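You operate a simulated robot arm through the tools that you are given. There is no shell and no other tool.

Carry out the task below with a simulated robot arm. There is one attempt and no reset: what you move stays moved.

TASK
Wind leg three to the same ring as leg four and pin it.
Fine: the crank ends in its holder; leg four stays as it is.

It is judged by the outcome, as a careful person would: the job done as asked, and still so three seconds after it is handed in. It fails if anything else is knocked over, pushed out of place, dropped, spilled or broken.

THE ROBOT
A 6-joint arm with a two-finger parallel gripper, fixed in place. Base frame: the origin is on the floor under the middle of its stand, x ahead of it, y to its left, z up. Lengths are in m, angles in rad, forces in N, time in s.
It reaches about 1.066 m from its shoulder. Its first joint turns from -2.897 to 2.897 rad. Payload 3.91 kg.
The TCP is the grasp point between the finger pads, 0.03 m short of the fingertips. In the tool frame z runs along the fingers and y along their closing line. Largest opening 0.11 m; finger width 0.02, thickness 0.01; the body of the gripper, 0.048 by 0.112 m, starts 0.055 m behind the TCP.
Orientation is that of the tool frame in the base frame, as a unit quaternion [x, y, z, w]. With the fingers straight down and closing along the base's y, the tool's x points along the base's -x, its y along +y and its z along -z.

THE INTERFACE
- The arm moves only by the tool step_arm. Its argument "targets" is a list of rows, each a list of 7 numbers: the shift along the base's x, y, z in units of 500 mm (1.0 is 500 mm), then the turn, a rotation vector about the base's x, y, z in units of 120 degrees (1.0 is 120 degrees), then the finger opening in mm, from 0 to 110. In form: [[dx, dy, dz, wx, wy, wz, claw], ...]. A call has 1 to 20 rows; each row is the pose to reach, as a shift and turn from the pose commanded when the call began. A call with a number of a shift or a turn outside -1 to 1 is refused whole. Rows are played at 5 a second. More than 0.05 m and 0.15 rad between two rows, or a gripper value outside its range, and nothing of the call is played. A pose out of reach is approached as far as the arm can. The call stops where the force on the tool passes 90 N (or 10 N more than at its start, if that is more) or the arm is blocked; 0.2 s more then pass. The fingers move at their own pace (about 0.153 m/s each) and stop on an object; they squeeze with about 31 N. The grip force told is the motor's: it shows also when the fingers shut on nothing. Time passes only in rows, and 0.2 s behind the last, so rows that repeat a pose let the fingers close. It gives the time, the measured TCP pose, the force on the tool (base axes), the opening and the grip force at its end, in the units of the frame above (readings bear some noise), with the torque about the TCP (base axes, N m) and any sound that the robot's microphone picked up, and new pictures: "views" is both (left out), scene, wrist or none.
- Cameras (640 x 400 px; columns grow to the right, rows downward): "scene" is fixed at [0.0508, 0.6493, 1.6583]; the picture's right is [-0.01, -1.00, 0.00], its down [0.44, -0.00, -0.90] and it looks along [0.90, -0.01, 0.44] (base axes); focal length 214 px, centre (320, 200). "wrist" rides on the gripper at [0.072, 0.017, -0.103] in the tool frame; the picture's right is [-0.23, 0.97, 0.00], its down [-0.76, -0.18, -0.62] and it looks along [-0.61, -0.14, 0.78] (tool axes); focal length 222 px, centre (320, 200). There is no depth. A picture from a camera that has moved, and an enlarged one, comes with that camera's place and axes in the base frame and with its lens.
- close_up(camera, box): a new picture of the part [left, top, right, bottom] of that camera's present view, enlarged. It takes no simulated time.
- sign_off(): hands the job in; it is judged then, once.

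Nothing tells you positions but the pictures and the camera data. Unless the task says otherwise, let go and move clear before handing in.

The tools are called by a JSON object that holds its "api" and its "payload". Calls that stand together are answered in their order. step_arm: Moves the arm, as the interface text tells. Its arguments: {"type":"object","properties":{"targets":{"type":"array","items":{"type":"array","items":{"type":"number"}}},"views":{"type":"string","enum":["both","scene","wrist","none"]}},"required":["targets"]} The other tools are called the same way: close_up (camera, box) takes an enlarged picture of a part of a camera's view; sign_off () hands the job in.

At the start:

```text
time: 0.0
position: [0.4724, 0.2884, 1.4251]
orientation: [0.002, 1.0, 0.0, 0.001]
ft_force: [0.0, -1.6, -0.6]
moment: [0.01, -0.01, 0.0]
finger_gap: 0.1098
grip_force: 0.1
```

scene: 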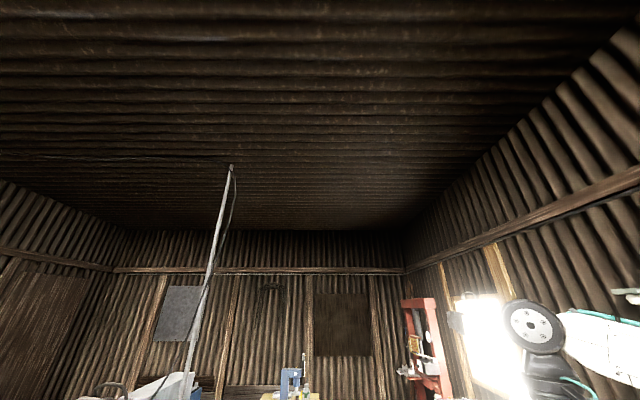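
wrist: 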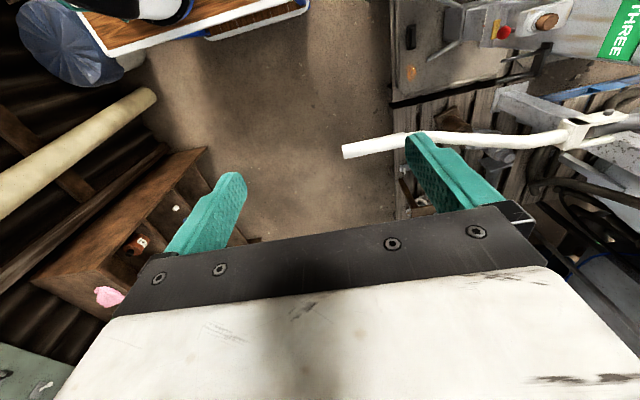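

The scene camera mostly shows the ceiling, while the wrist camera shows part of a machine with a "THREE" sign and a white bar at the right. I'll enlarge both views before moving anything.

{"api": "close_up", "payload": {"camera": "wrist", "box": [380, 0, 640, 260]}}

{"api": "close_up", "payload": {"camera": "scene", "box": [60, 250, 460, 400]}}

{"api": "close_up", "payload": {"camera": "wrist", "box": [0, 0, 320, 200]}}

```text
1.54 times, centred on (510, 130) of wrist
camera zoom: at [0.4002, 0.3058, 1.5284], right [0.23, 0.97, 0.0], down [0.76, -0.18, 0.62], along [0.61, -0.14, -0.78], focal length 342 px, centre (28, 308)
```

zoom: 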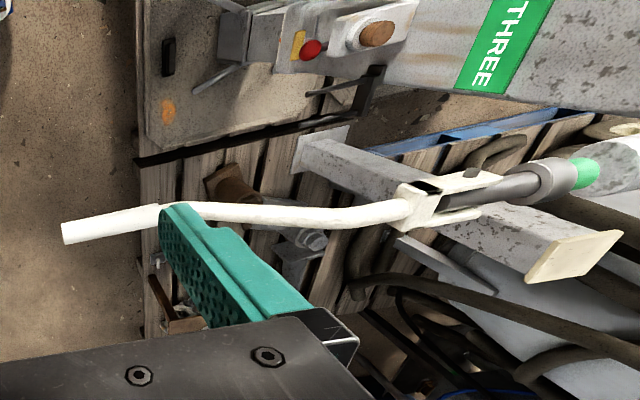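

```text
1.60 times, centred on (260, 325) of scene
camera zoom: at [0.0508, 0.6493, 1.6583], right [-0.01, -1.0, 0.0], down [0.44, 0.0, -0.9], along [0.9, -0.01, 0.44], focal length 343 px, centre (416, 0)
```

zoom: 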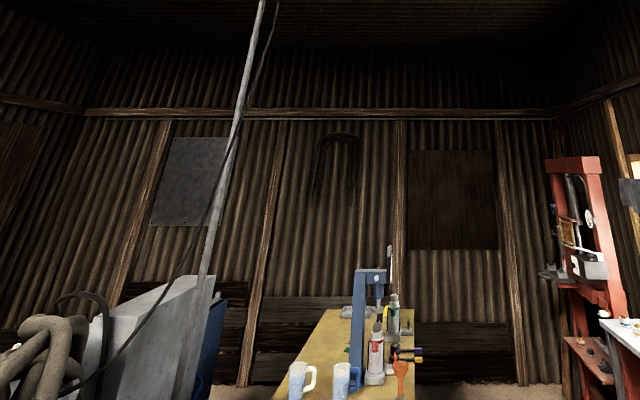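

```text
2.00 times, centred on (160, 100) of wrist
camera zoom: at [0.4002, 0.3058, 1.5284], right [0.23, 0.97, 0.0], down [0.76, -0.18, 0.62], along [0.61, -0.14, -0.78], focal length 444 px, centre (640, 400)
```

zoom: 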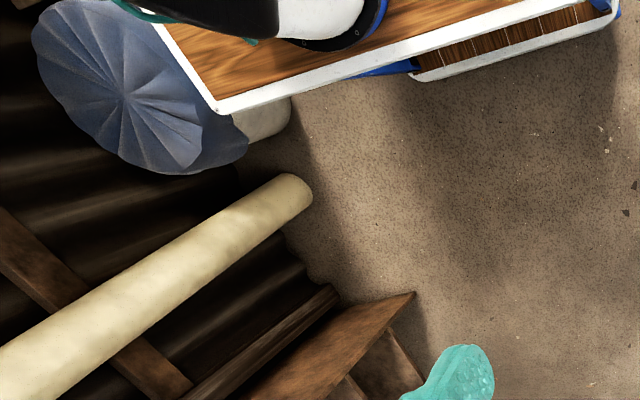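

The wrist camera is mounted upside down: its picture's right is the base's +y and its down is up and forward. The machine with the legs sits on the left (+y) side, so I'll rise a little and yaw to look at it.

{"api": "step_arm", "payload": {"targets": [[0, 0, 0.05, 0, 0, 0.07, 110], [0, 0, 0.1, 0, 0, 0.14, 110], [0, 0, 0.15, 0, 0, 0.21, 110], [0, 0, 0.2, 0, 0, 0.28, 110], [0, 0, 0.2, 0, 0, 0.35, 110]], "views": "both"}}

```text
time: 1.2
position: [0.4713, 0.2878, 1.4718]
orientation: [-0.358, 0.934, 0.004, 0.006]
ft_force: [0.4, -0.4, 0.3]
moment: [0.01, 0.02, -0.01]
finger_gap: 0.1097
grip_force: 0.1
out of reach, approached as far as the arm can: row 2, 3, 4, 5
camera wrist: at [0.4039, 0.2505, 1.5744], right [-0.48, 0.88, 0.01], down [0.68, 0.37, 0.63], along [0.55, 0.31, -0.77], focal length 222 px, centre (320, 200)
```

scene: 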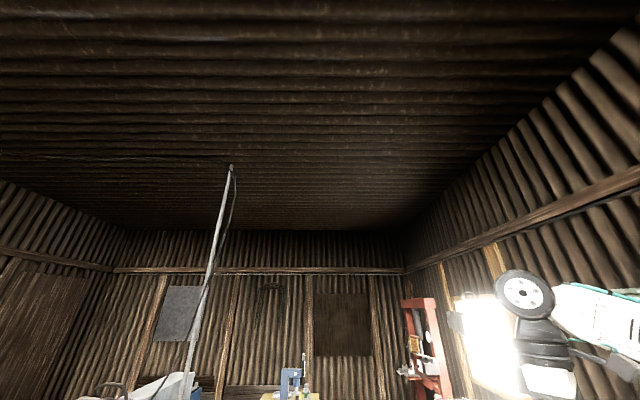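
wrist: 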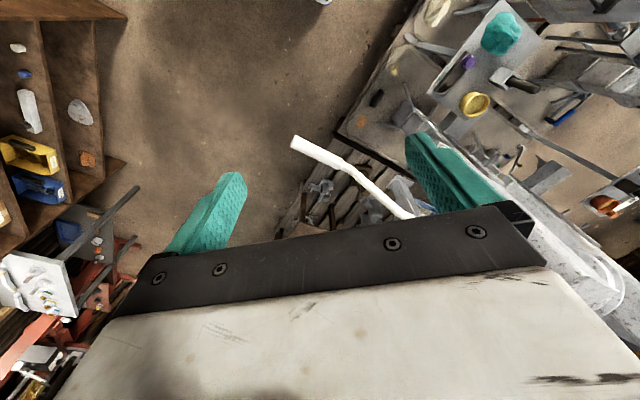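

The camera rides on the base -x side of the tool, so yawing this way only swings it away from the machine. I'll yaw back the other way and then tilt the tool to look toward +y with the picture the right way up.

{"api": "step_arm", "payload": {"targets": [[0, 0, -0.05, 0, 0, -0.067, 110], [0, 0, -0.1, 0, 0, -0.133, 110], [0, -0.02, -0.1, 0, 0, -0.2, 110], [0, -0.04, -0.1, 0, 0, -0.267, 110], [0, -0.06, -0.1, 0, 0, -0.333, 110], [0, -0.08, -0.1, 0, 0, -0.4, 110], [0, -0.1, -0.1, 0, 0, -0.467, 110], [0, -0.12, -0.1, 0, 0, -0.533, 110], [0, -0.14, -0.1, 0, 0, -0.6, 110], [0, -0.16, -0.1, 0, 0, -0.667, 110], [0, -0.18, -0.1, 0, 0, -0.733, 110], [0, -0.2, -0.1, 0, 0, -0.8, 110], [0, -0.22, -0.1, 0, 0, -0.867, 110], [0, -0.24, -0.1, 0, 0, -0.933, 110], [0, -0.26, -0.1, 0, 0, -1.0, 110]], "views": "both"}}

```text
time: 4.4
position: [0.4716, 0.1556, 1.4223]
orientation: [0.63, 0.776, 0.0, 0.001]
ft_force: [-0.5, -0.2, 0.1]
moment: [0.0, 0.01, 0.01]
finger_gap: 0.1103
grip_force: 0.2
camera wrist: at [0.4727, 0.2306, 1.5258], right [1.0, -0.02, 0.0], down [-0.02, -0.78, 0.62], along [-0.01, -0.62, -0.78], focal length 222 px, centre (320, 200)
```

scene: 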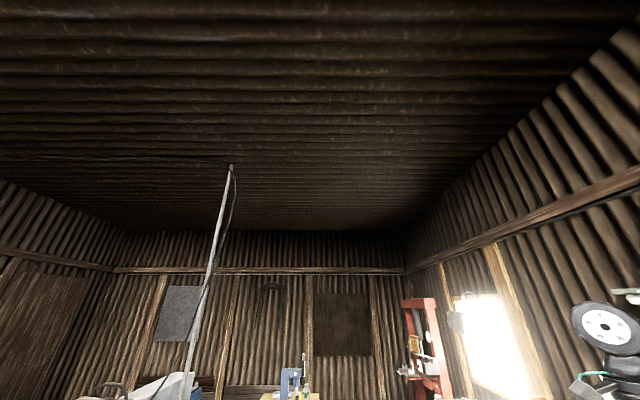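
wrist: 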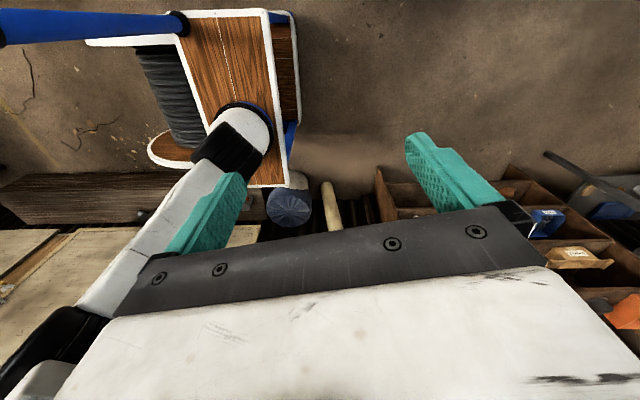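

The wrist camera's right is now the base's +x. Tilting the tool about +x should swing the view up toward the machine at +y.

{"api": "step_arm", "payload": {"targets": [[0, 0, 0, 0.07, 0, 0, 110], [0, 0, 0, 0.14, 0, 0, 110], [0, 0, 0, 0.21, 0, 0, 110], [0, 0, 0, 0.28, 0, 0, 110], [0, 0, 0, 0.35, 0, 0, 110], [0, 0, 0, 0.42, 0, 0, 110], [0, 0, 0, 0.49, 0, 0, 110]], "views": "both"}}

```text
time: 6.0
position: [0.4714, 0.1555, 1.4228]
orientation: [0.548, 0.677, 0.381, -0.309]
ft_force: [-0.7, -0.9, -0.6]
moment: [-0.01, -0.02, -0.04]
finger_gap: 0.1101
grip_force: 0.1
camera wrist: at [0.4723, 0.1061, 1.5399], right [1.0, -0.01, -0.02], down [-0.02, -0.94, -0.35], along [-0.01, 0.35, -0.94], focal length 222 px, centre (320, 200)
```

scene: 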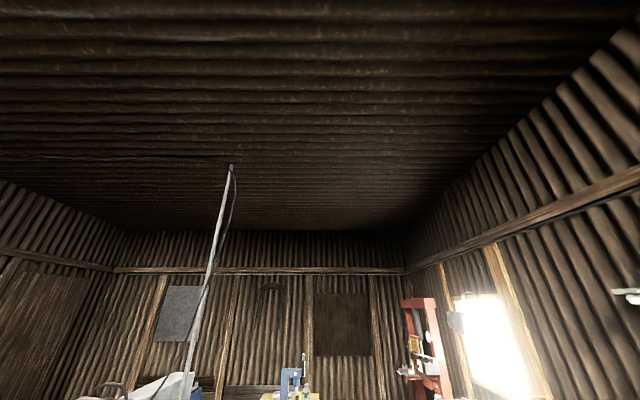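
wrist: 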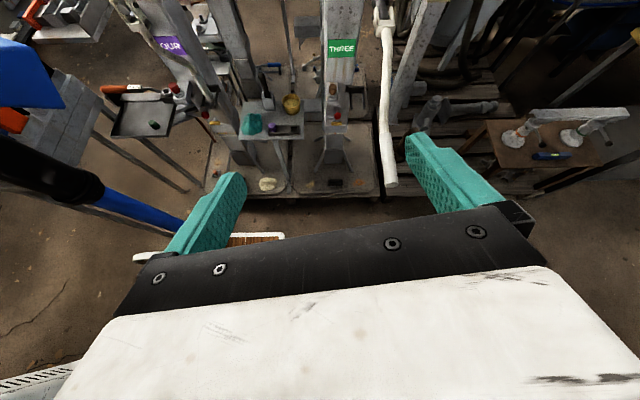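

The legs are in view now: FOUR with a purple sign at left, THREE with a green sign in the middle, and the white crank to the right. I'll tilt further to see their upper parts.

{"api": "step_arm", "payload": {"targets": [[0, -0.03, 0, 0.07, 0, 0, 110], [0, -0.06, 0, 0.14, 0, 0, 110], [0, -0.1, 0, 0.21, 0, 0, 110], [0, -0.1, 0, 0.26, 0, 0, 110]], "views": "wrist"}}

{"api": "close_up", "payload": {"camera": "wrist", "box": [80, 0, 360, 175]}}

{"api": "close_up", "payload": {"camera": "wrist", "box": [300, 0, 580, 175]}}

```text
time: 7.0
position: [0.4714, 0.1056, 1.4227]
orientation: [0.445, 0.549, 0.55, -0.445]
ft_force: [-0.1, 0.6, 1.0]
moment: [-0.01, -0.04, 0.0]
finger_gap: 0.1099
grip_force: 0.1
camera wrist: at [0.4723, 0.0024, 1.4969], right [1.0, 0.0, -0.02], down [-0.02, -0.62, -0.78], along [-0.01, 0.78, -0.62], focal length 222 px, centre (320, 200)
```

wrist: 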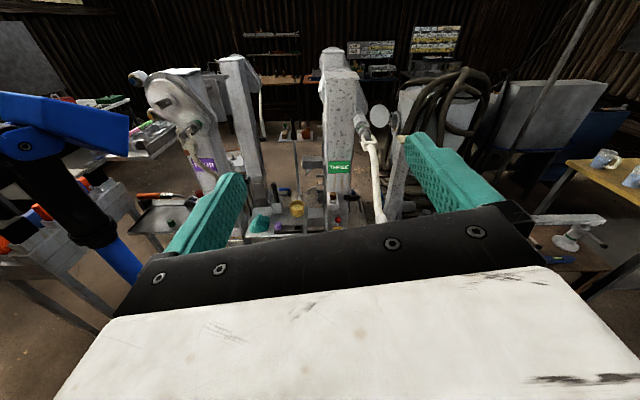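

```text
2.29 times, centred on (220, 88) of wrist
camera zoom: at [0.4723, 0.0024, 1.4969], right [1.0, 0.0, -0.02], down [-0.02, -0.62, -0.78], along [-0.01, 0.78, -0.62], focal length 508 px, centre (549, 457)
```

zoom: 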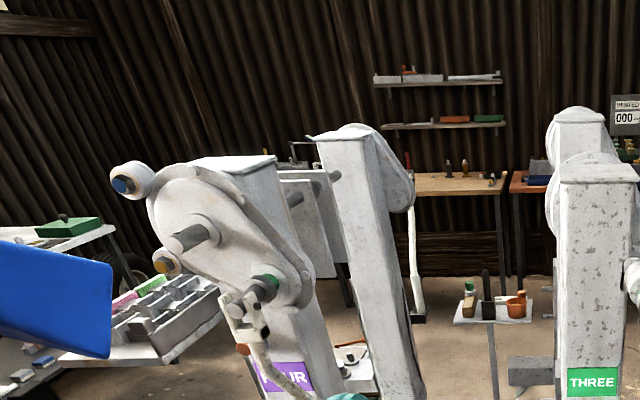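

```text
2.29 times, centred on (440, 88) of wrist
camera zoom: at [0.4723, 0.0024, 1.4969], right [1.0, 0.0, -0.02], down [-0.02, -0.62, -0.78], along [-0.01, 0.78, -0.62], focal length 508 px, centre (46, 457)
```

zoom: 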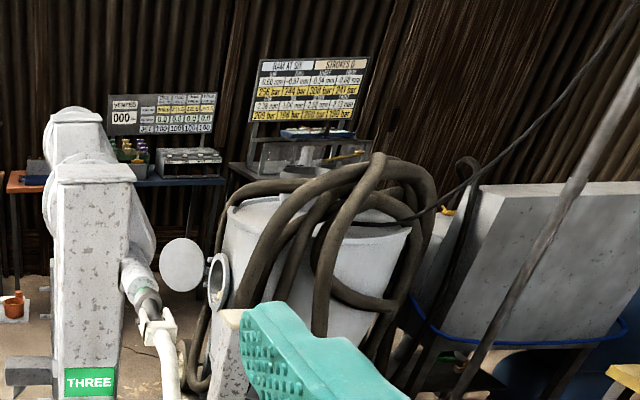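

The two leg boxes stand at about y=0.87: THREE at about x=0.55 with its sign at z≈1.0, and FOUR at smaller x. A white crank seems to run from about (0.61, 0.63, 1.23) toward me to about (0.585, 0.31, 1.19). I'll go closer, staying above it.

{"api": "step_arm", "payload": {"targets": [[0, 0.08, 0.02, 0, 0, 0, 110], [-0.02, 0.16, 0.04, 0, 0, 0, 110], [-0.04, 0.24, 0.06, 0, 0, 0, 110], [-0.06, 0.32, 0.06, 0, 0, 0, 110], [-0.06, 0.4, 0.06, 0, 0, 0, 110]], "views": "wrist"}}

{"api": "close_up", "payload": {"camera": "wrist", "box": [40, 60, 296, 220]}}

{"api": "close_up", "payload": {"camera": "wrist", "box": [270, 60, 526, 220]}}

```text
time: 8.2
position: [0.4403, 0.307, 1.4549]
orientation: [0.447, 0.549, 0.55, -0.444]
ft_force: [-0.9, -0.4, 0.8]
moment: [-0.05, 0.03, -0.01]
finger_gap: 0.1101
grip_force: 0.0
camera wrist: at [0.4414, 0.2033, 1.5284], right [1.0, 0.0, -0.02], down [-0.02, -0.62, -0.78], along [-0.01, 0.78, -0.62], focal length 222 px, centre (320, 200)
```

wrist: 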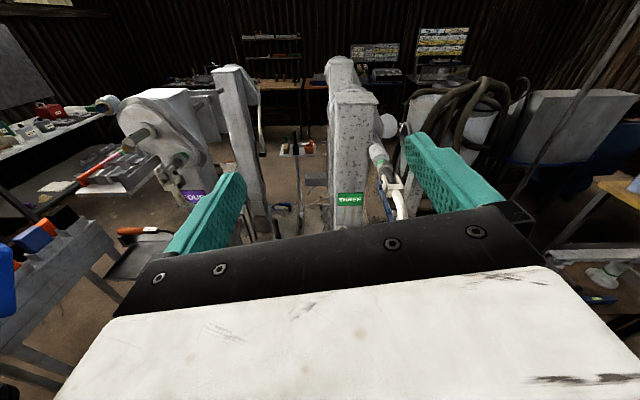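

```text
2.50 times, centred on (168, 140) of wrist
camera zoom: at [0.4414, 0.2033, 1.5284], right [1.0, 0.0, -0.02], down [-0.02, -0.62, -0.78], along [-0.01, 0.78, -0.62], focal length 555 px, centre (700, 350)
```

zoom: 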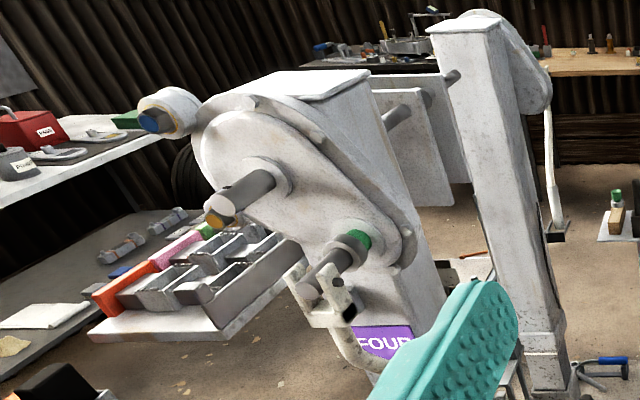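

```text
2.50 times, centred on (398, 140) of wrist
camera zoom: at [0.4414, 0.2033, 1.5284], right [1.0, 0.0, -0.02], down [-0.02, -0.62, -0.78], along [-0.01, 0.78, -0.62], focal length 555 px, centre (125, 350)
```

zoom: 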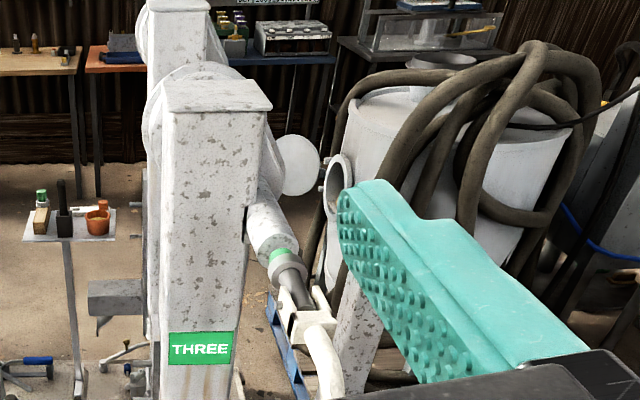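

Each leg is a jack with a gearbox and shaft, and each shaft has a white forked crank on it. I still need to see the lower legs with their rings and pins, so I'll back off, go lower and look down.

{"api": "step_arm", "payload": {"targets": [[0, -0.09, 0, 0, 0, 0, 110], [0, -0.18, 0, 0, 0, 0, 110], [0, -0.27, -0.04, 0, 0, 0, 110], [-0.03, -0.3, -0.12, -0.03, 0, 0, 110], [-0.06, -0.3, -0.2, -0.06, 0, 0, 110], [-0.08, -0.3, -0.28, -0.08, 0, 0, 110], [-0.08, -0.3, -0.36, -0.1, 0, 0, 110], [-0.08, -0.3, -0.44, -0.12, 0, 0, 110], [-0.08, -0.3, -0.52, -0.14, 0, 0, 110]], "views": "wrist"}}

{"api": "close_up", "payload": {"camera": "wrist", "box": [100, 0, 380, 175]}}

{"api": "close_up", "payload": {"camera": "wrist", "box": [320, 0, 600, 175]}}

```text
time: 10.2
position: [0.4229, 0.1541, 1.2267]
orientation: [0.507, 0.623, 0.463, -0.375]
ft_force: [0.1, -0.7, 0.4]
moment: [0.01, 0.0, -0.03]
finger_gap: 0.1101
grip_force: 0.0
out of reach, approached as far as the arm can: row 8, 9
camera wrist: at [0.4242, 0.0771, 1.3272], right [1.0, -0.01, -0.02], down [-0.02, -0.82, -0.57], along [-0.01, 0.57, -0.82], focal length 222 px, centre (320, 200)
```

wrist: 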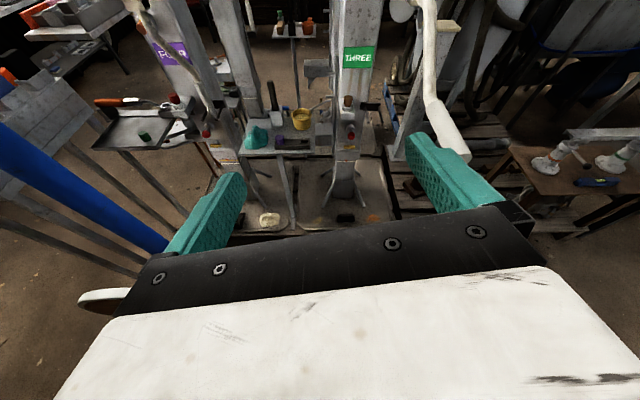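

```text
2.29 times, centred on (240, 88) of wrist
camera zoom: at [0.4242, 0.0771, 1.3272], right [1.0, -0.01, -0.02], down [-0.02, -0.82, -0.57], along [-0.01, 0.57, -0.82], focal length 508 px, centre (503, 457)
```

zoom: 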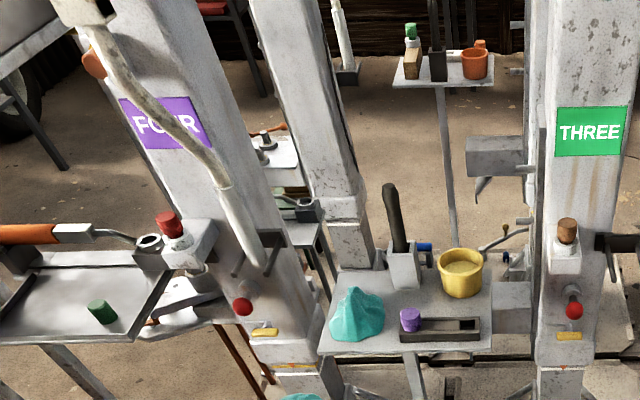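

```text
2.29 times, centred on (460, 88) of wrist
camera zoom: at [0.4242, 0.0771, 1.3272], right [1.0, -0.01, -0.02], down [-0.02, -0.82, -0.57], along [-0.01, 0.57, -0.82], focal length 508 px, centre (0, 457)
```

zoom: 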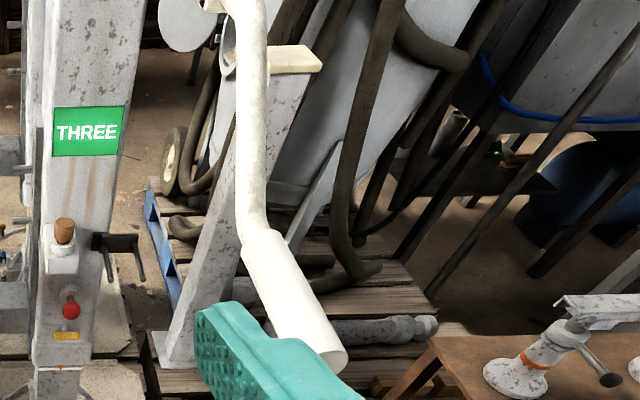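

The close-ups stay sharp, so I can zoom a lot from here. I'll inspect the knobs, tags and lower tubes on both legs.

{"api": "close_up", "payload": {"camera": "wrist", "box": [180, 85, 260, 185]}}

{"api": "close_up", "payload": {"camera": "wrist", "box": [310, 85, 390, 135]}}

{"api": "close_up", "payload": {"camera": "wrist", "box": [310, 125, 390, 225]}}

{"api": "close_up", "payload": {"camera": "wrist", "box": [130, 0, 250, 75]}}

```text
4.00 times, centred on (220, 135) of wrist
camera zoom: at [0.4242, 0.0771, 1.3272], right [1.0, -0.01, -0.02], down [-0.02, -0.82, -0.57], along [-0.01, 0.57, -0.82], focal length 888 px, centre (720, 460)
```

zoom: 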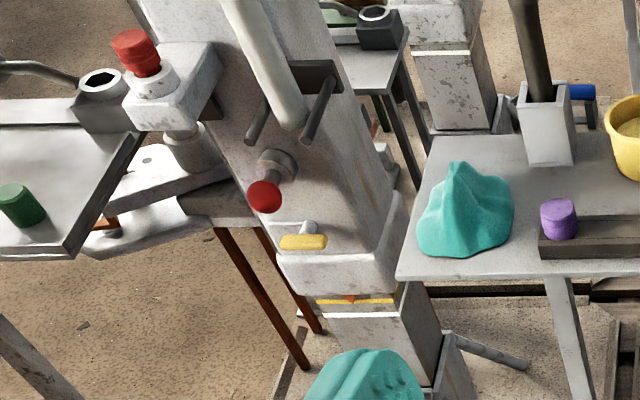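

```text
8.00 times, centred on (350, 110) of wrist
camera zoom: at [0.4242, 0.0771, 1.3272], right [1.0, -0.01, -0.02], down [-0.02, -0.82, -0.57], along [-0.01, 0.57, -0.82], focal length 1777 px, centre (80, 920)
```

zoom: 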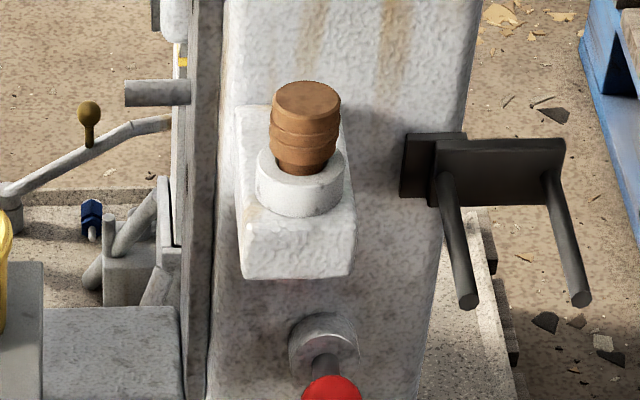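

```text
4.00 times, centred on (350, 175) of wrist
camera zoom: at [0.4242, 0.0771, 1.3272], right [1.0, -0.01, -0.02], down [-0.02, -0.82, -0.57], along [-0.01, 0.57, -0.82], focal length 888 px, centre (200, 300)
```

zoom: 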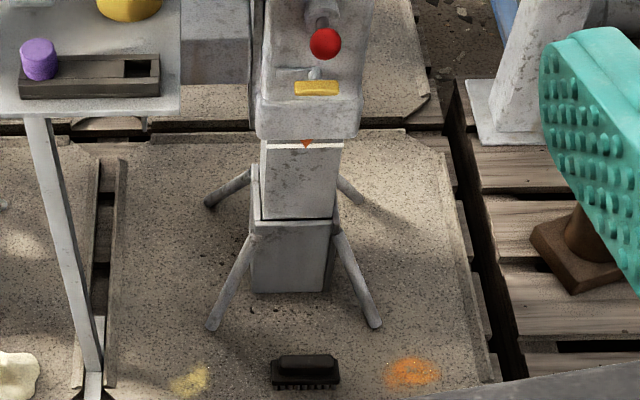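

```text
5.33 times, centred on (190, 38) of wrist
camera zoom: at [0.4242, 0.0771, 1.3272], right [1.0, -0.01, -0.02], down [-0.02, -0.82, -0.57], along [-0.01, 0.57, -0.82], focal length 1185 px, centre (1013, 1067)
```

zoom: 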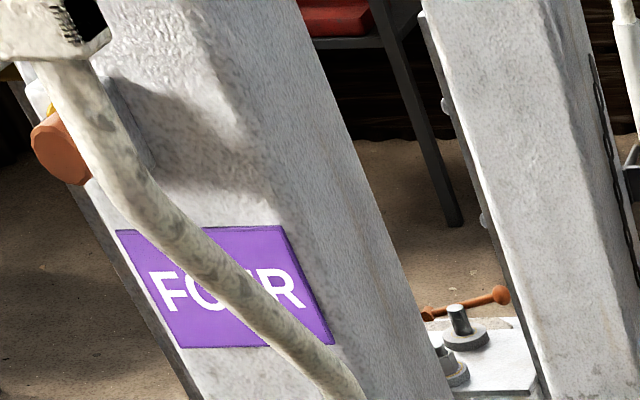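

Leg four shows a yellow ring at its red pointer, while leg three shows a white one. I'll zoom further on the rings, pins and gear parts of both.

{"api": "close_up", "payload": {"camera": "wrist", "box": [205, 135, 245, 185]}}

{"api": "close_up", "payload": {"camera": "wrist", "box": [200, 110, 232, 150]}}

{"api": "close_up", "payload": {"camera": "wrist", "box": [334, 120, 366, 160]}}

{"api": "close_up", "payload": {"camera": "wrist", "box": [225, 80, 265, 120]}}

{"api": "close_up", "payload": {"camera": "wrist", "box": [330, 150, 370, 200]}}

```text
8.00 times, centred on (225, 160) of wrist
camera zoom: at [0.4242, 0.0771, 1.3272], right [1.0, -0.01, -0.02], down [-0.02, -0.82, -0.57], along [-0.01, 0.57, -0.82], focal length 1777 px, centre (1080, 520)
```

zoom: 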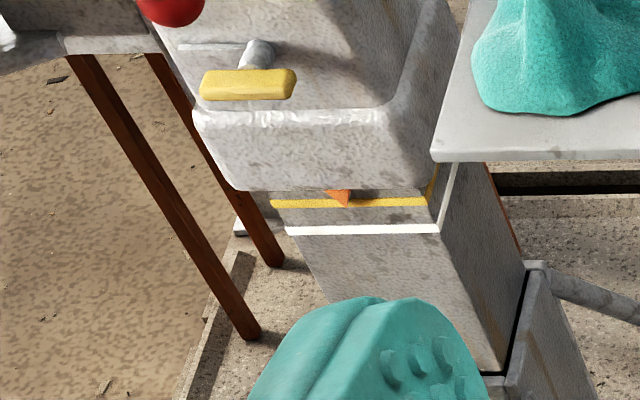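

```text
10.00 times, centred on (216, 130) of wrist
camera zoom: at [0.4242, 0.0771, 1.3272], right [1.0, -0.01, -0.02], down [-0.02, -0.82, -0.57], along [-0.01, 0.57, -0.82], focal length 2221 px, centre (1360, 900)
```

zoom: 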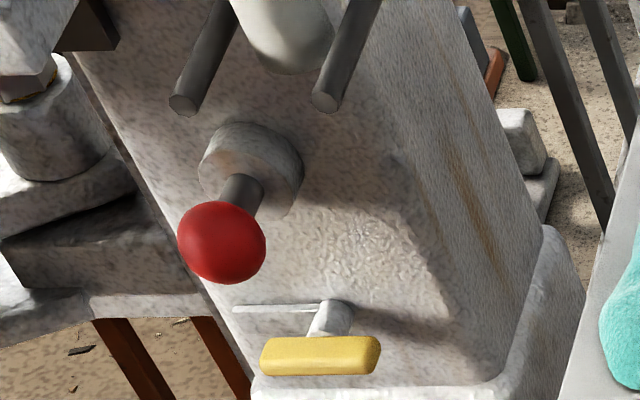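

```text
10.00 times, centred on (350, 140) of wrist
camera zoom: at [0.4242, 0.0771, 1.3272], right [1.0, -0.01, -0.02], down [-0.02, -0.82, -0.57], along [-0.01, 0.57, -0.82], focal length 2221 px, centre (20, 800)
```

zoom: 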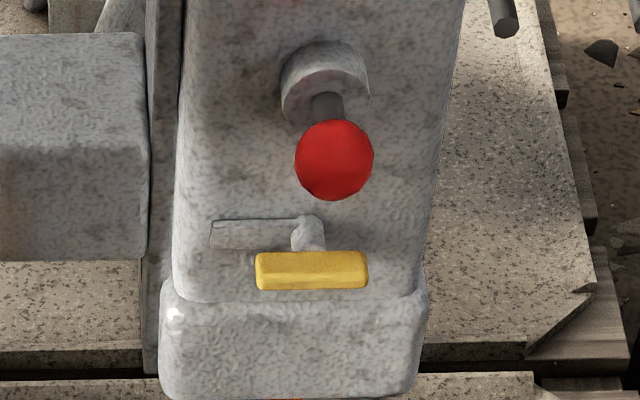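

```text
10.00 times, centred on (245, 100) of wrist
camera zoom: at [0.4242, 0.0771, 1.3272], right [1.0, -0.01, -0.02], down [-0.02, -0.82, -0.57], along [-0.01, 0.57, -0.82], focal length 2221 px, centre (1070, 1200)
```

zoom: 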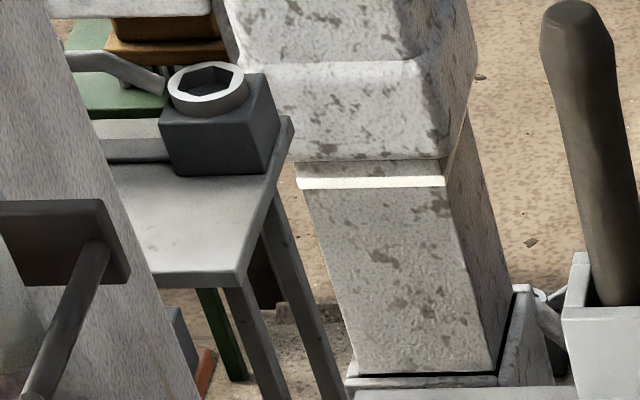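

```text
8.00 times, centred on (350, 175) of wrist
camera zoom: at [0.4242, 0.0771, 1.3272], right [1.0, -0.01, -0.02], down [-0.02, -0.82, -0.57], along [-0.01, 0.57, -0.82], focal length 1777 px, centre (80, 400)
```

zoom: 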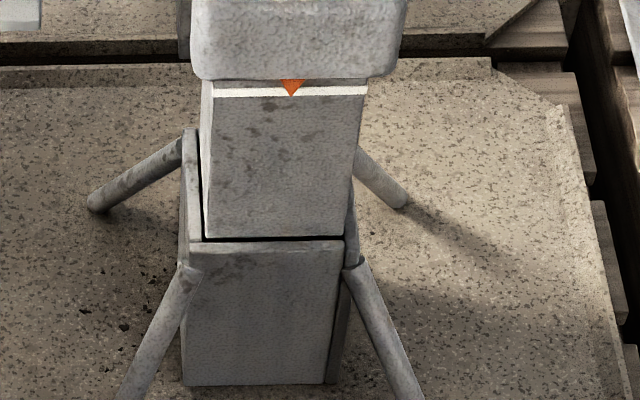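

Leg four's pointer is on the yellow ring, with a white ring below it, and leg three's is on the white ring. So leg three has to go down one ring. Next I'll get close to leg three's red knob, yellow latch and crank holder.

{"api": "step_arm", "payload": {"targets": [[0.01, 0.06, -0.05, 0.013, 0, 0, 110], [0.02, 0.12, -0.1, 0.026, 0, 0, 110], [0.03, 0.18, -0.15, 0.039, 0, 0, 110], [0.04, 0.24, -0.2, 0.052, 0, 0, 110], [0.04, 0.3, -0.25, 0.065, 0, 0, 110], [0.04, 0.35, -0.31, 0.078, 0, 0, 110], [0.04, 0.4, -0.37, 0.09, 0, 0, 110], [0.04, 0.44, -0.43, 0.1, 0, 0, 110], [0.04, 0.48, -0.49, 0.115, 0, 0, 110], [0.04, 0.5, -0.55, 0.126, 0, 0, 110]], "views": "both"}}

{"api": "close_up", "payload": {"camera": "wrist", "box": [300, 100, 420, 220]}}

```text
time: 12.4
position: [0.4499, 0.4108, 0.9493]
orientation: [0.453, 0.557, 0.541, -0.439]
ft_force: [-0.2, -0.3, 0.0]
moment: [-0.06, 0.01, 0.0]
finger_gap: 0.1098
grip_force: 0.0
out of reach, approached as far as the arm can: row 1, 2, 3, 4, 5, 6, 7, 8, 9, 10
camera wrist: at [0.451, 0.3101, 1.0264], right [1.0, 0.0, -0.02], down [-0.02, -0.65, -0.76], along [-0.01, 0.76, -0.65], focal length 222 px, centre (320, 200)
```

scene: 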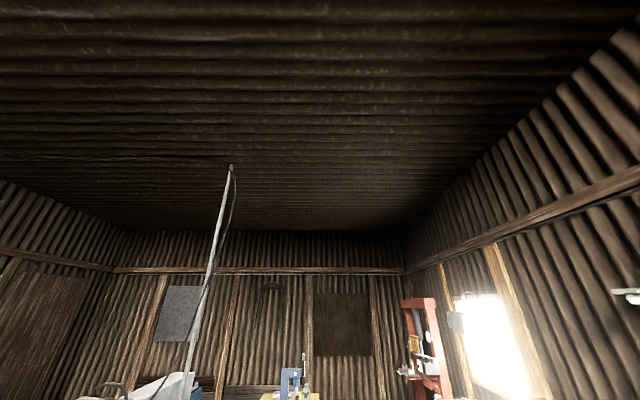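
wrist: 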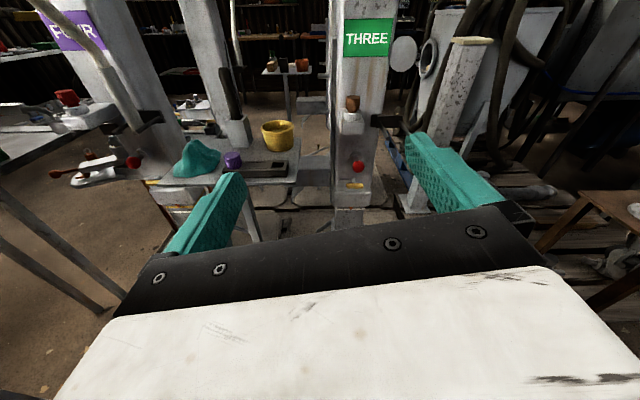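

```text
3.33 times, centred on (360, 160) of wrist
camera zoom: at [0.451, 0.3101, 1.0264], right [1.0, 0.0, -0.02], down [-0.02, -0.65, -0.76], along [-0.01, 0.76, -0.65], focal length 740 px, centre (187, 333)
```

zoom: 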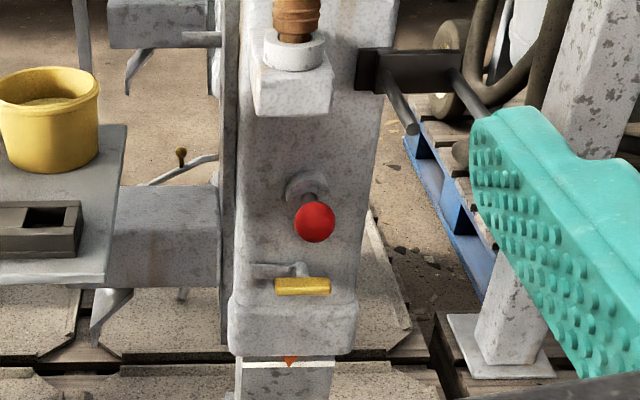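

I'll zoom on both pins and latches from this lower viewpoint to compare how far each one is pushed in.

{"api": "close_up", "payload": {"camera": "wrist", "box": [340, 145, 376, 195]}}

{"api": "close_up", "payload": {"camera": "wrist", "box": [80, 110, 190, 210]}}

{"api": "close_up", "payload": {"camera": "wrist", "box": [335, 85, 425, 145]}}

{"api": "close_up", "payload": {"camera": "wrist", "box": [330, 0, 400, 60]}}

{"api": "close_up", "payload": {"camera": "wrist", "box": [20, 0, 160, 130]}}

```text
8.00 times, centred on (358, 170) of wrist
camera zoom: at [0.451, 0.3101, 1.0264], right [1.0, 0.0, -0.02], down [-0.02, -0.65, -0.76], along [-0.01, 0.76, -0.65], focal length 1777 px, centre (16, 440)
```

zoom: 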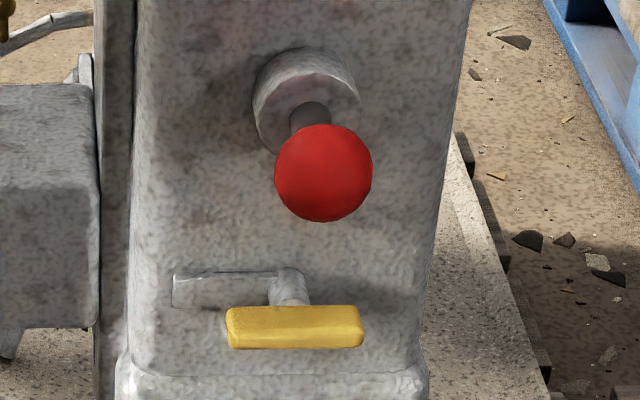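

```text
4.00 times, centred on (135, 160) of wrist
camera zoom: at [0.451, 0.3101, 1.0264], right [1.0, 0.0, -0.02], down [-0.02, -0.65, -0.76], along [-0.01, 0.76, -0.65], focal length 888 px, centre (1060, 360)
```

zoom: 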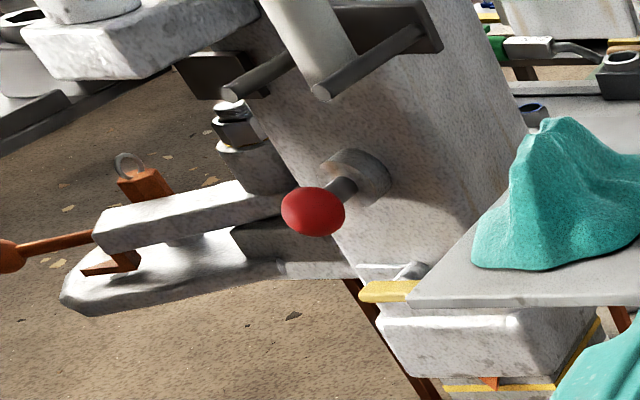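

```text
6.67 times, centred on (380, 115) of wrist
camera zoom: at [0.451, 0.3101, 1.0264], right [1.0, 0.0, -0.02], down [-0.02, -0.65, -0.76], along [-0.01, 0.76, -0.65], focal length 1481 px, centre (-80, 767)
```

zoom: 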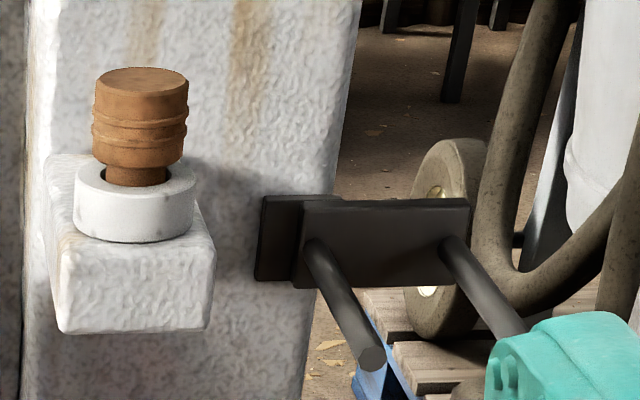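

```text
6.67 times, centred on (365, 30) of wrist
camera zoom: at [0.451, 0.3101, 1.0264], right [1.0, 0.0, -0.02], down [-0.02, -0.65, -0.76], along [-0.01, 0.76, -0.65], focal length 1481 px, centre (20, 1333)
```

zoom: 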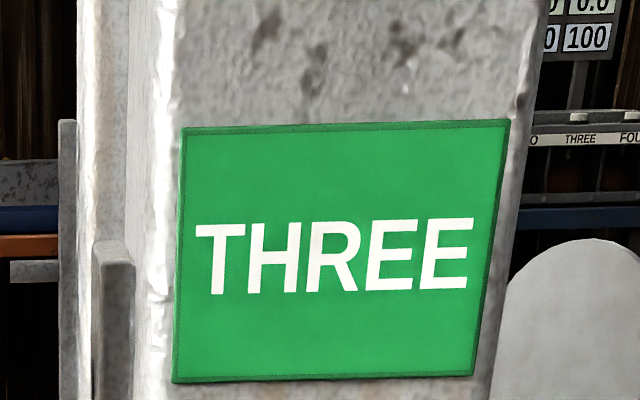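

```text
3.08 times, centred on (90, 65) of wrist
camera zoom: at [0.451, 0.3101, 1.0264], right [1.0, 0.0, -0.02], down [-0.02, -0.65, -0.76], along [-0.01, 0.76, -0.65], focal length 684 px, centre (1028, 615)
```

zoom: 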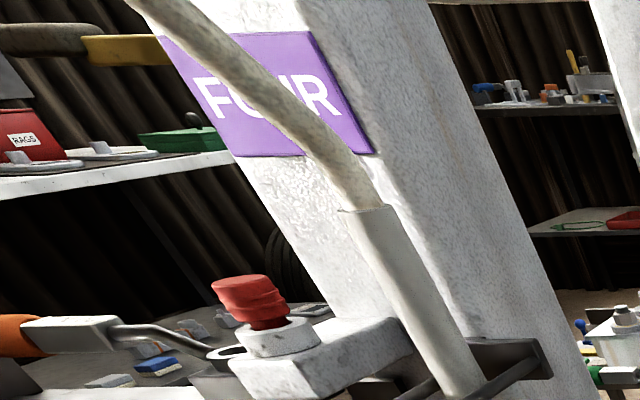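

The red knobs on the two legs look equally far out. I'll compare the yellow latches and their slots more closely.

{"api": "close_up", "payload": {"camera": "wrist", "box": [140, 168, 172, 188]}}

{"api": "close_up", "payload": {"camera": "wrist", "box": [340, 172, 372, 192]}}

{"api": "close_up", "payload": {"camera": "wrist", "box": [120, 140, 152, 172]}}

{"api": "close_up", "payload": {"camera": "wrist", "box": [342, 148, 374, 168]}}

```text
16.00 times, centred on (156, 178) of wrist
camera zoom: at [0.451, 0.3101, 1.0264], right [1.0, 0.0, -0.02], down [-0.02, -0.65, -0.76], along [-0.01, 0.76, -0.65], focal length 3554 px, centre (2944, 552)
```

zoom: 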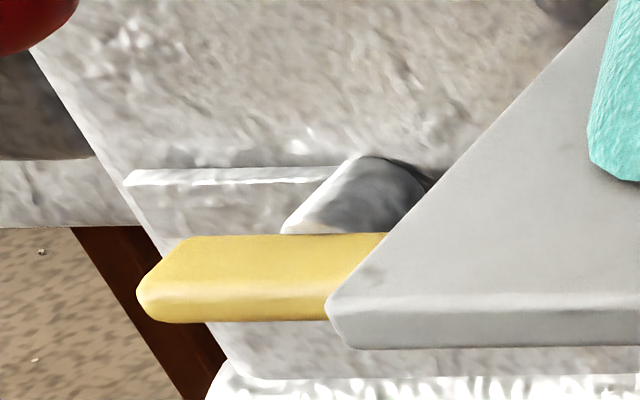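

```text
16.00 times, centred on (356, 182) of wrist
camera zoom: at [0.451, 0.3101, 1.0264], right [1.0, 0.0, -0.02], down [-0.02, -0.65, -0.76], along [-0.01, 0.76, -0.65], focal length 3554 px, centre (-256, 488)
```

zoom: 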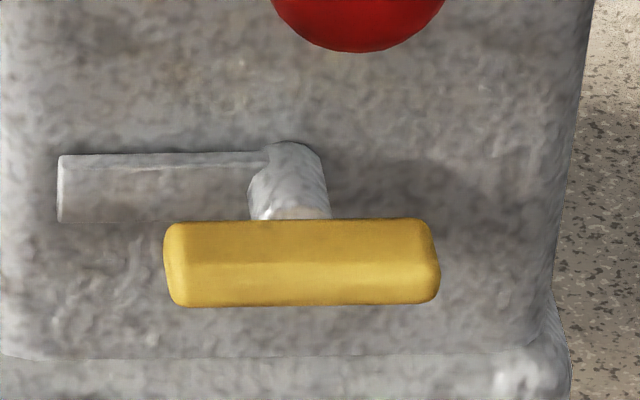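

```text
12.50 times, centred on (136, 156) of wrist
camera zoom: at [0.451, 0.3101, 1.0264], right [1.0, 0.0, -0.02], down [-0.02, -0.65, -0.76], along [-0.01, 0.76, -0.65], focal length 2776 px, centre (2620, 750)
```

zoom: 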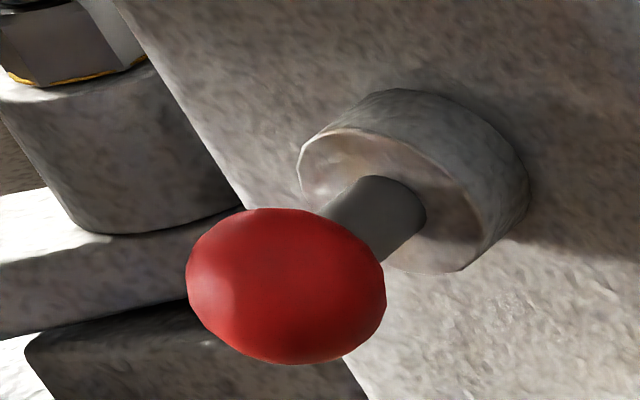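

```text
16.00 times, centred on (358, 158) of wrist
camera zoom: at [0.451, 0.3101, 1.0264], right [1.0, 0.0, -0.02], down [-0.02, -0.65, -0.76], along [-0.01, 0.76, -0.65], focal length 3554 px, centre (-288, 872)
```

zoom: 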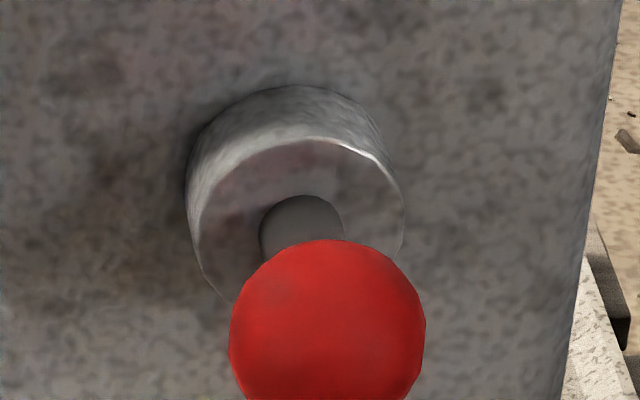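

Both legs look alike at the pin and latch, so leg three is probably pinned at white now. Next I'll study leg three's gearbox, shaft and crank hub from higher up.

{"api": "step_arm", "payload": {"targets": [[-0.02, 0, 0.09, 0, 0, 0, 110], [-0.04, 0, 0.18, 0, 0, 0, 110], [-0.06, 0, 0.27, 0, 0, 0, 110], [-0.08, 0, 0.36, 0, 0, 0, 110], [-0.1, 0, 0.45, 0, 0, 0, 110], [-0.1, 0, 0.54, 0, 0, 0, 110], [-0.1, 0, 0.63, 0, 0, 0, 110], [-0.1, 0, 0.68, 0, 0, 0, 110]], "views": "wrist"}}

{"api": "close_up", "payload": {"camera": "wrist", "box": [340, 60, 480, 200]}}

{"api": "close_up", "payload": {"camera": "wrist", "box": [60, 60, 200, 220]}}

```text
time: 14.2
position: [0.3997, 0.4123, 1.289]
orientation: [0.453, 0.557, 0.54, -0.439]
ft_force: [-0.2, 0.6, 0.1]
moment: [0.03, 0.02, 0.04]
finger_gap: 0.1099
grip_force: 0.0
out of reach, approached as far as the arm can: row 1, 2, 3, 4
camera wrist: at [0.4016, 0.311, 1.3676], right [1.0, 0.0, -0.02], down [-0.02, -0.65, -0.76], along [-0.01, 0.76, -0.65], focal length 222 px, centre (320, 200)
```

wrist: 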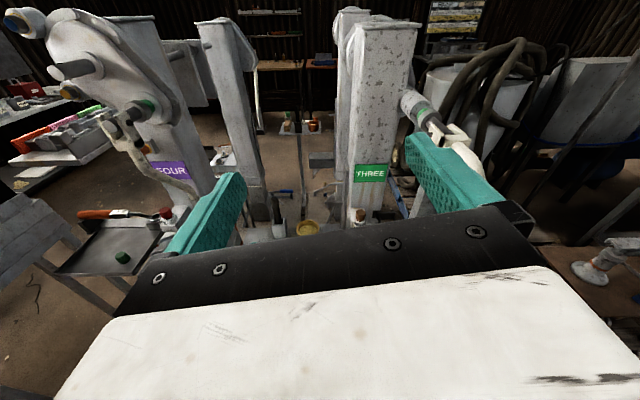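

```text
2.86 times, centred on (410, 130) of wrist
camera zoom: at [0.4016, 0.311, 1.3676], right [1.0, 0.0, -0.02], down [-0.02, -0.65, -0.76], along [-0.01, 0.76, -0.65], focal length 635 px, centre (63, 400)
```

zoom: 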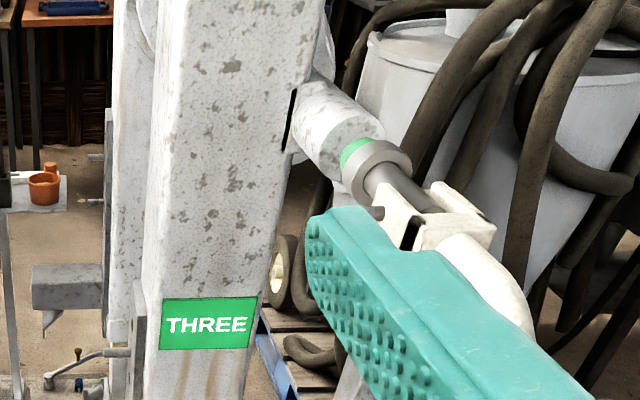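

```text
2.50 times, centred on (130, 140) of wrist
camera zoom: at [0.4016, 0.311, 1.3676], right [1.0, 0.0, -0.02], down [-0.02, -0.65, -0.76], along [-0.01, 0.76, -0.65], focal length 555 px, centre (795, 350)
```

zoom: 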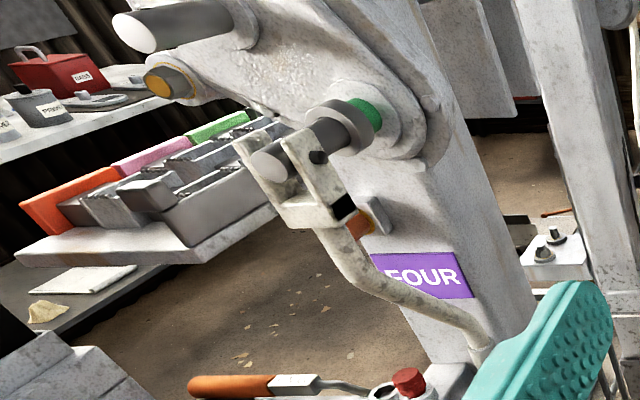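

I want an accurate 3D picture of leg three's crank, so I'll back off and photograph it from two separated viewpoints.

{"api": "step_arm", "payload": {"targets": [[0, -0.04, 0.08, 0, 0, 0, 110], [0, -0.1, 0.14, 0, 0, 0, 110], [0, -0.19, 0.18, 0, 0, 0, 110], [0, -0.28, 0.22, 0, 0, 0, 110], [0, -0.37, 0.26, 0, 0, 0, 110], [0, -0.46, 0.26, 0, 0, 0, 110], [0, -0.55, 0.26, 0, 0, 0, 110], [0.0, -0.6, 0.26, 0, 0, 0, 110]], "views": "wrist"}}

{"api": "close_up", "payload": {"camera": "wrist", "box": [330, 80, 450, 230]}}

```text
time: 16.0
position: [0.4, 0.1113, 1.4184]
orientation: [0.453, 0.557, 0.541, -0.438]
ft_force: [0.5, -0.3, 0.3]
moment: [-0.01, 0.0, 0.0]
finger_gap: 0.1098
grip_force: 0.1
camera wrist: at [0.4013, 0.0098, 1.497], right [1.0, 0.0, -0.02], down [-0.02, -0.65, -0.76], along [-0.01, 0.76, -0.65], focal length 222 px, centre (320, 200)
```

wrist: 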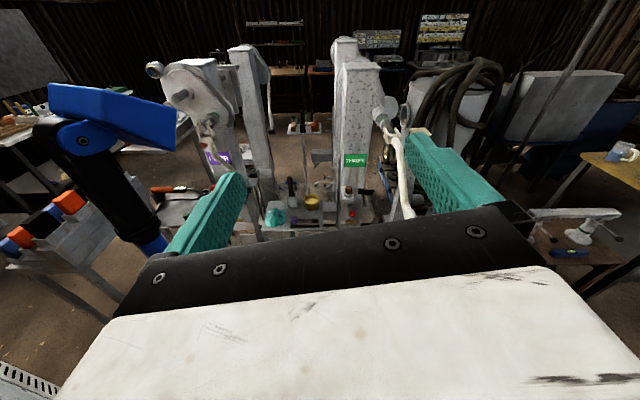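

```text
2.67 times, centred on (390, 155) of wrist
camera zoom: at [0.4013, 0.0098, 1.497], right [1.0, 0.0, -0.02], down [-0.02, -0.65, -0.76], along [-0.01, 0.76, -0.65], focal length 592 px, centre (133, 320)
```

zoom: 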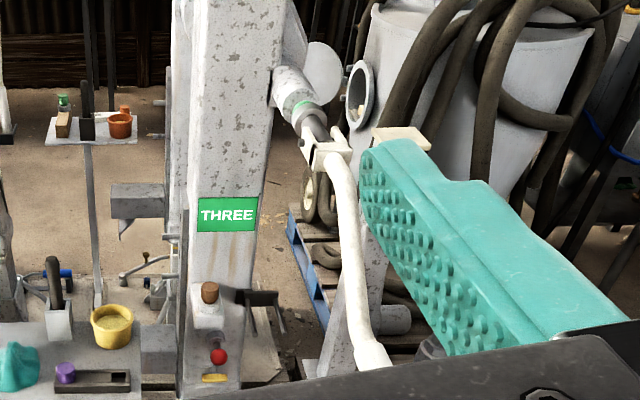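

{"api": "step_arm", "payload": {"targets": [[0.1, -0.02, 0, 0, 0, 0, 110], [0.2, -0.04, 0, 0, 0, 0, 110], [0.28, -0.06, 0, 0, 0, 0, 110], [0.36, -0.08, 0, 0, 0, 0, 110], [0.44, -0.1, 0, 0, 0, 0, 110]], "views": "wrist"}}

{"api": "close_up", "payload": {"camera": "wrist", "box": [240, 80, 360, 230]}}

{"api": "close_up", "payload": {"camera": "wrist", "box": [270, 100, 350, 150]}}

```text
refused: row 1 steps farther than a row can; nothing moved
```

```text
2.67 times, centred on (300, 155) of wrist
camera zoom: at [0.4013, 0.0098, 1.497], right [1.0, 0.0, -0.02], down [-0.02, -0.65, -0.76], along [-0.01, 0.76, -0.65], focal length 592 px, centre (373, 320)
```

zoom: 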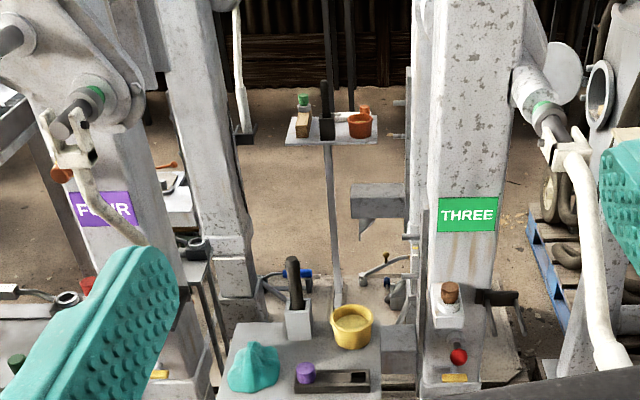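

```text
8.00 times, centred on (310, 125) of wrist
camera zoom: at [0.4013, 0.0098, 1.497], right [1.0, 0.0, -0.02], down [-0.02, -0.65, -0.76], along [-0.01, 0.76, -0.65], focal length 1777 px, centre (400, 800)
```

zoom: 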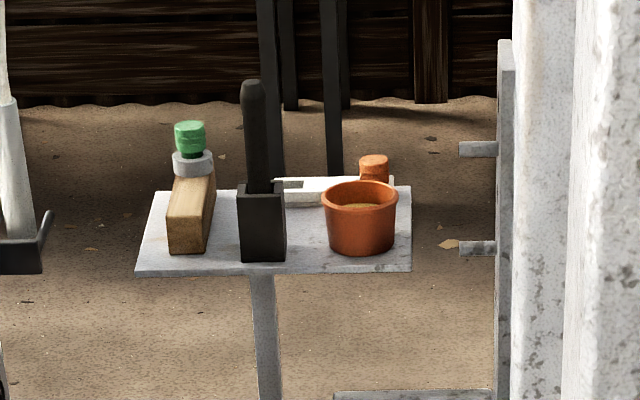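

{"api": "step_arm", "payload": {"targets": [[0.08, -0.02, 0, 0, 0, 0, 110], [0.16, -0.04, 0, 0, 0, 0, 110], [0.24, -0.06, 0, 0, 0, 0, 110], [0.32, -0.08, 0, 0, 0, 0, 110], [0.4, -0.1, 0, 0, 0, 0, 110], [0.44, -0.1, 0, 0, 0, 0, 110]], "views": "wrist"}}

{"api": "close_up", "payload": {"camera": "wrist", "box": [240, 80, 360, 230]}}

{"api": "close_up", "payload": {"camera": "wrist", "box": [270, 100, 350, 150]}}

```text
time: 17.4
position: [0.6201, 0.0601, 1.4165]
orientation: [0.453, 0.557, 0.541, -0.438]
ft_force: [-0.7, 0.9, 1.1]
moment: [-0.01, 0.0, -0.02]
finger_gap: 0.1099
grip_force: 0.1
camera wrist: at [0.6213, -0.0404, 1.4961], right [1.0, 0.0, -0.02], down [-0.02, -0.65, -0.76], along [-0.01, 0.76, -0.65], focal length 222 px, centre (320, 200)
```

wrist: 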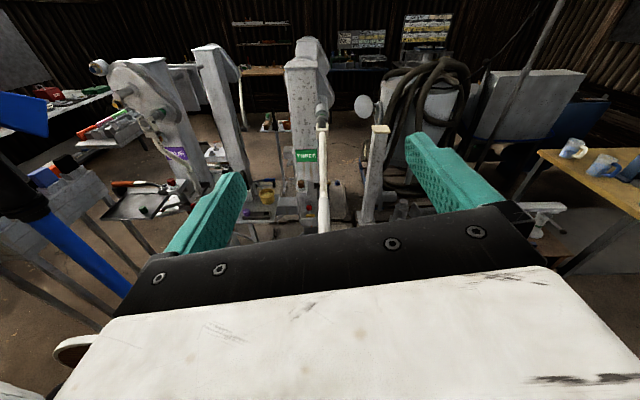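

```text
2.67 times, centred on (300, 155) of wrist
camera zoom: at [0.6213, -0.0404, 1.4961], right [1.0, 0.0, -0.02], down [-0.02, -0.65, -0.76], along [-0.01, 0.76, -0.65], focal length 592 px, centre (373, 320)
```

zoom: 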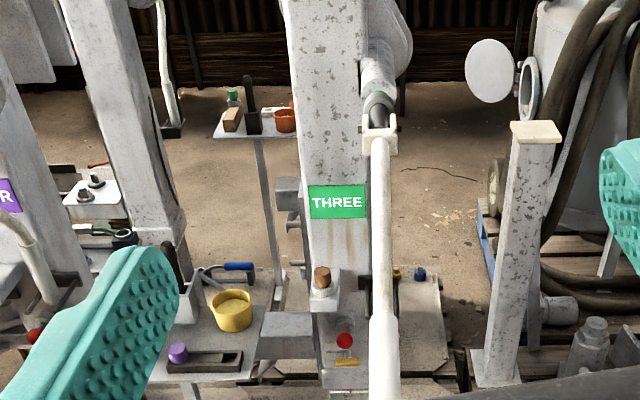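

```text
8.00 times, centred on (310, 125) of wrist
camera zoom: at [0.6213, -0.0404, 1.4961], right [1.0, 0.0, -0.02], down [-0.02, -0.65, -0.76], along [-0.01, 0.76, -0.65], focal length 1777 px, centre (400, 800)
```

zoom: 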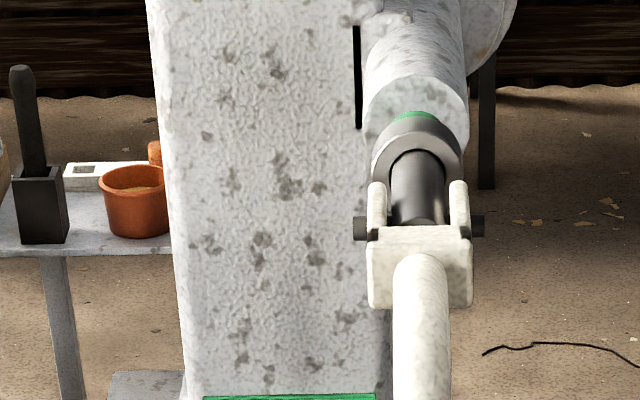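

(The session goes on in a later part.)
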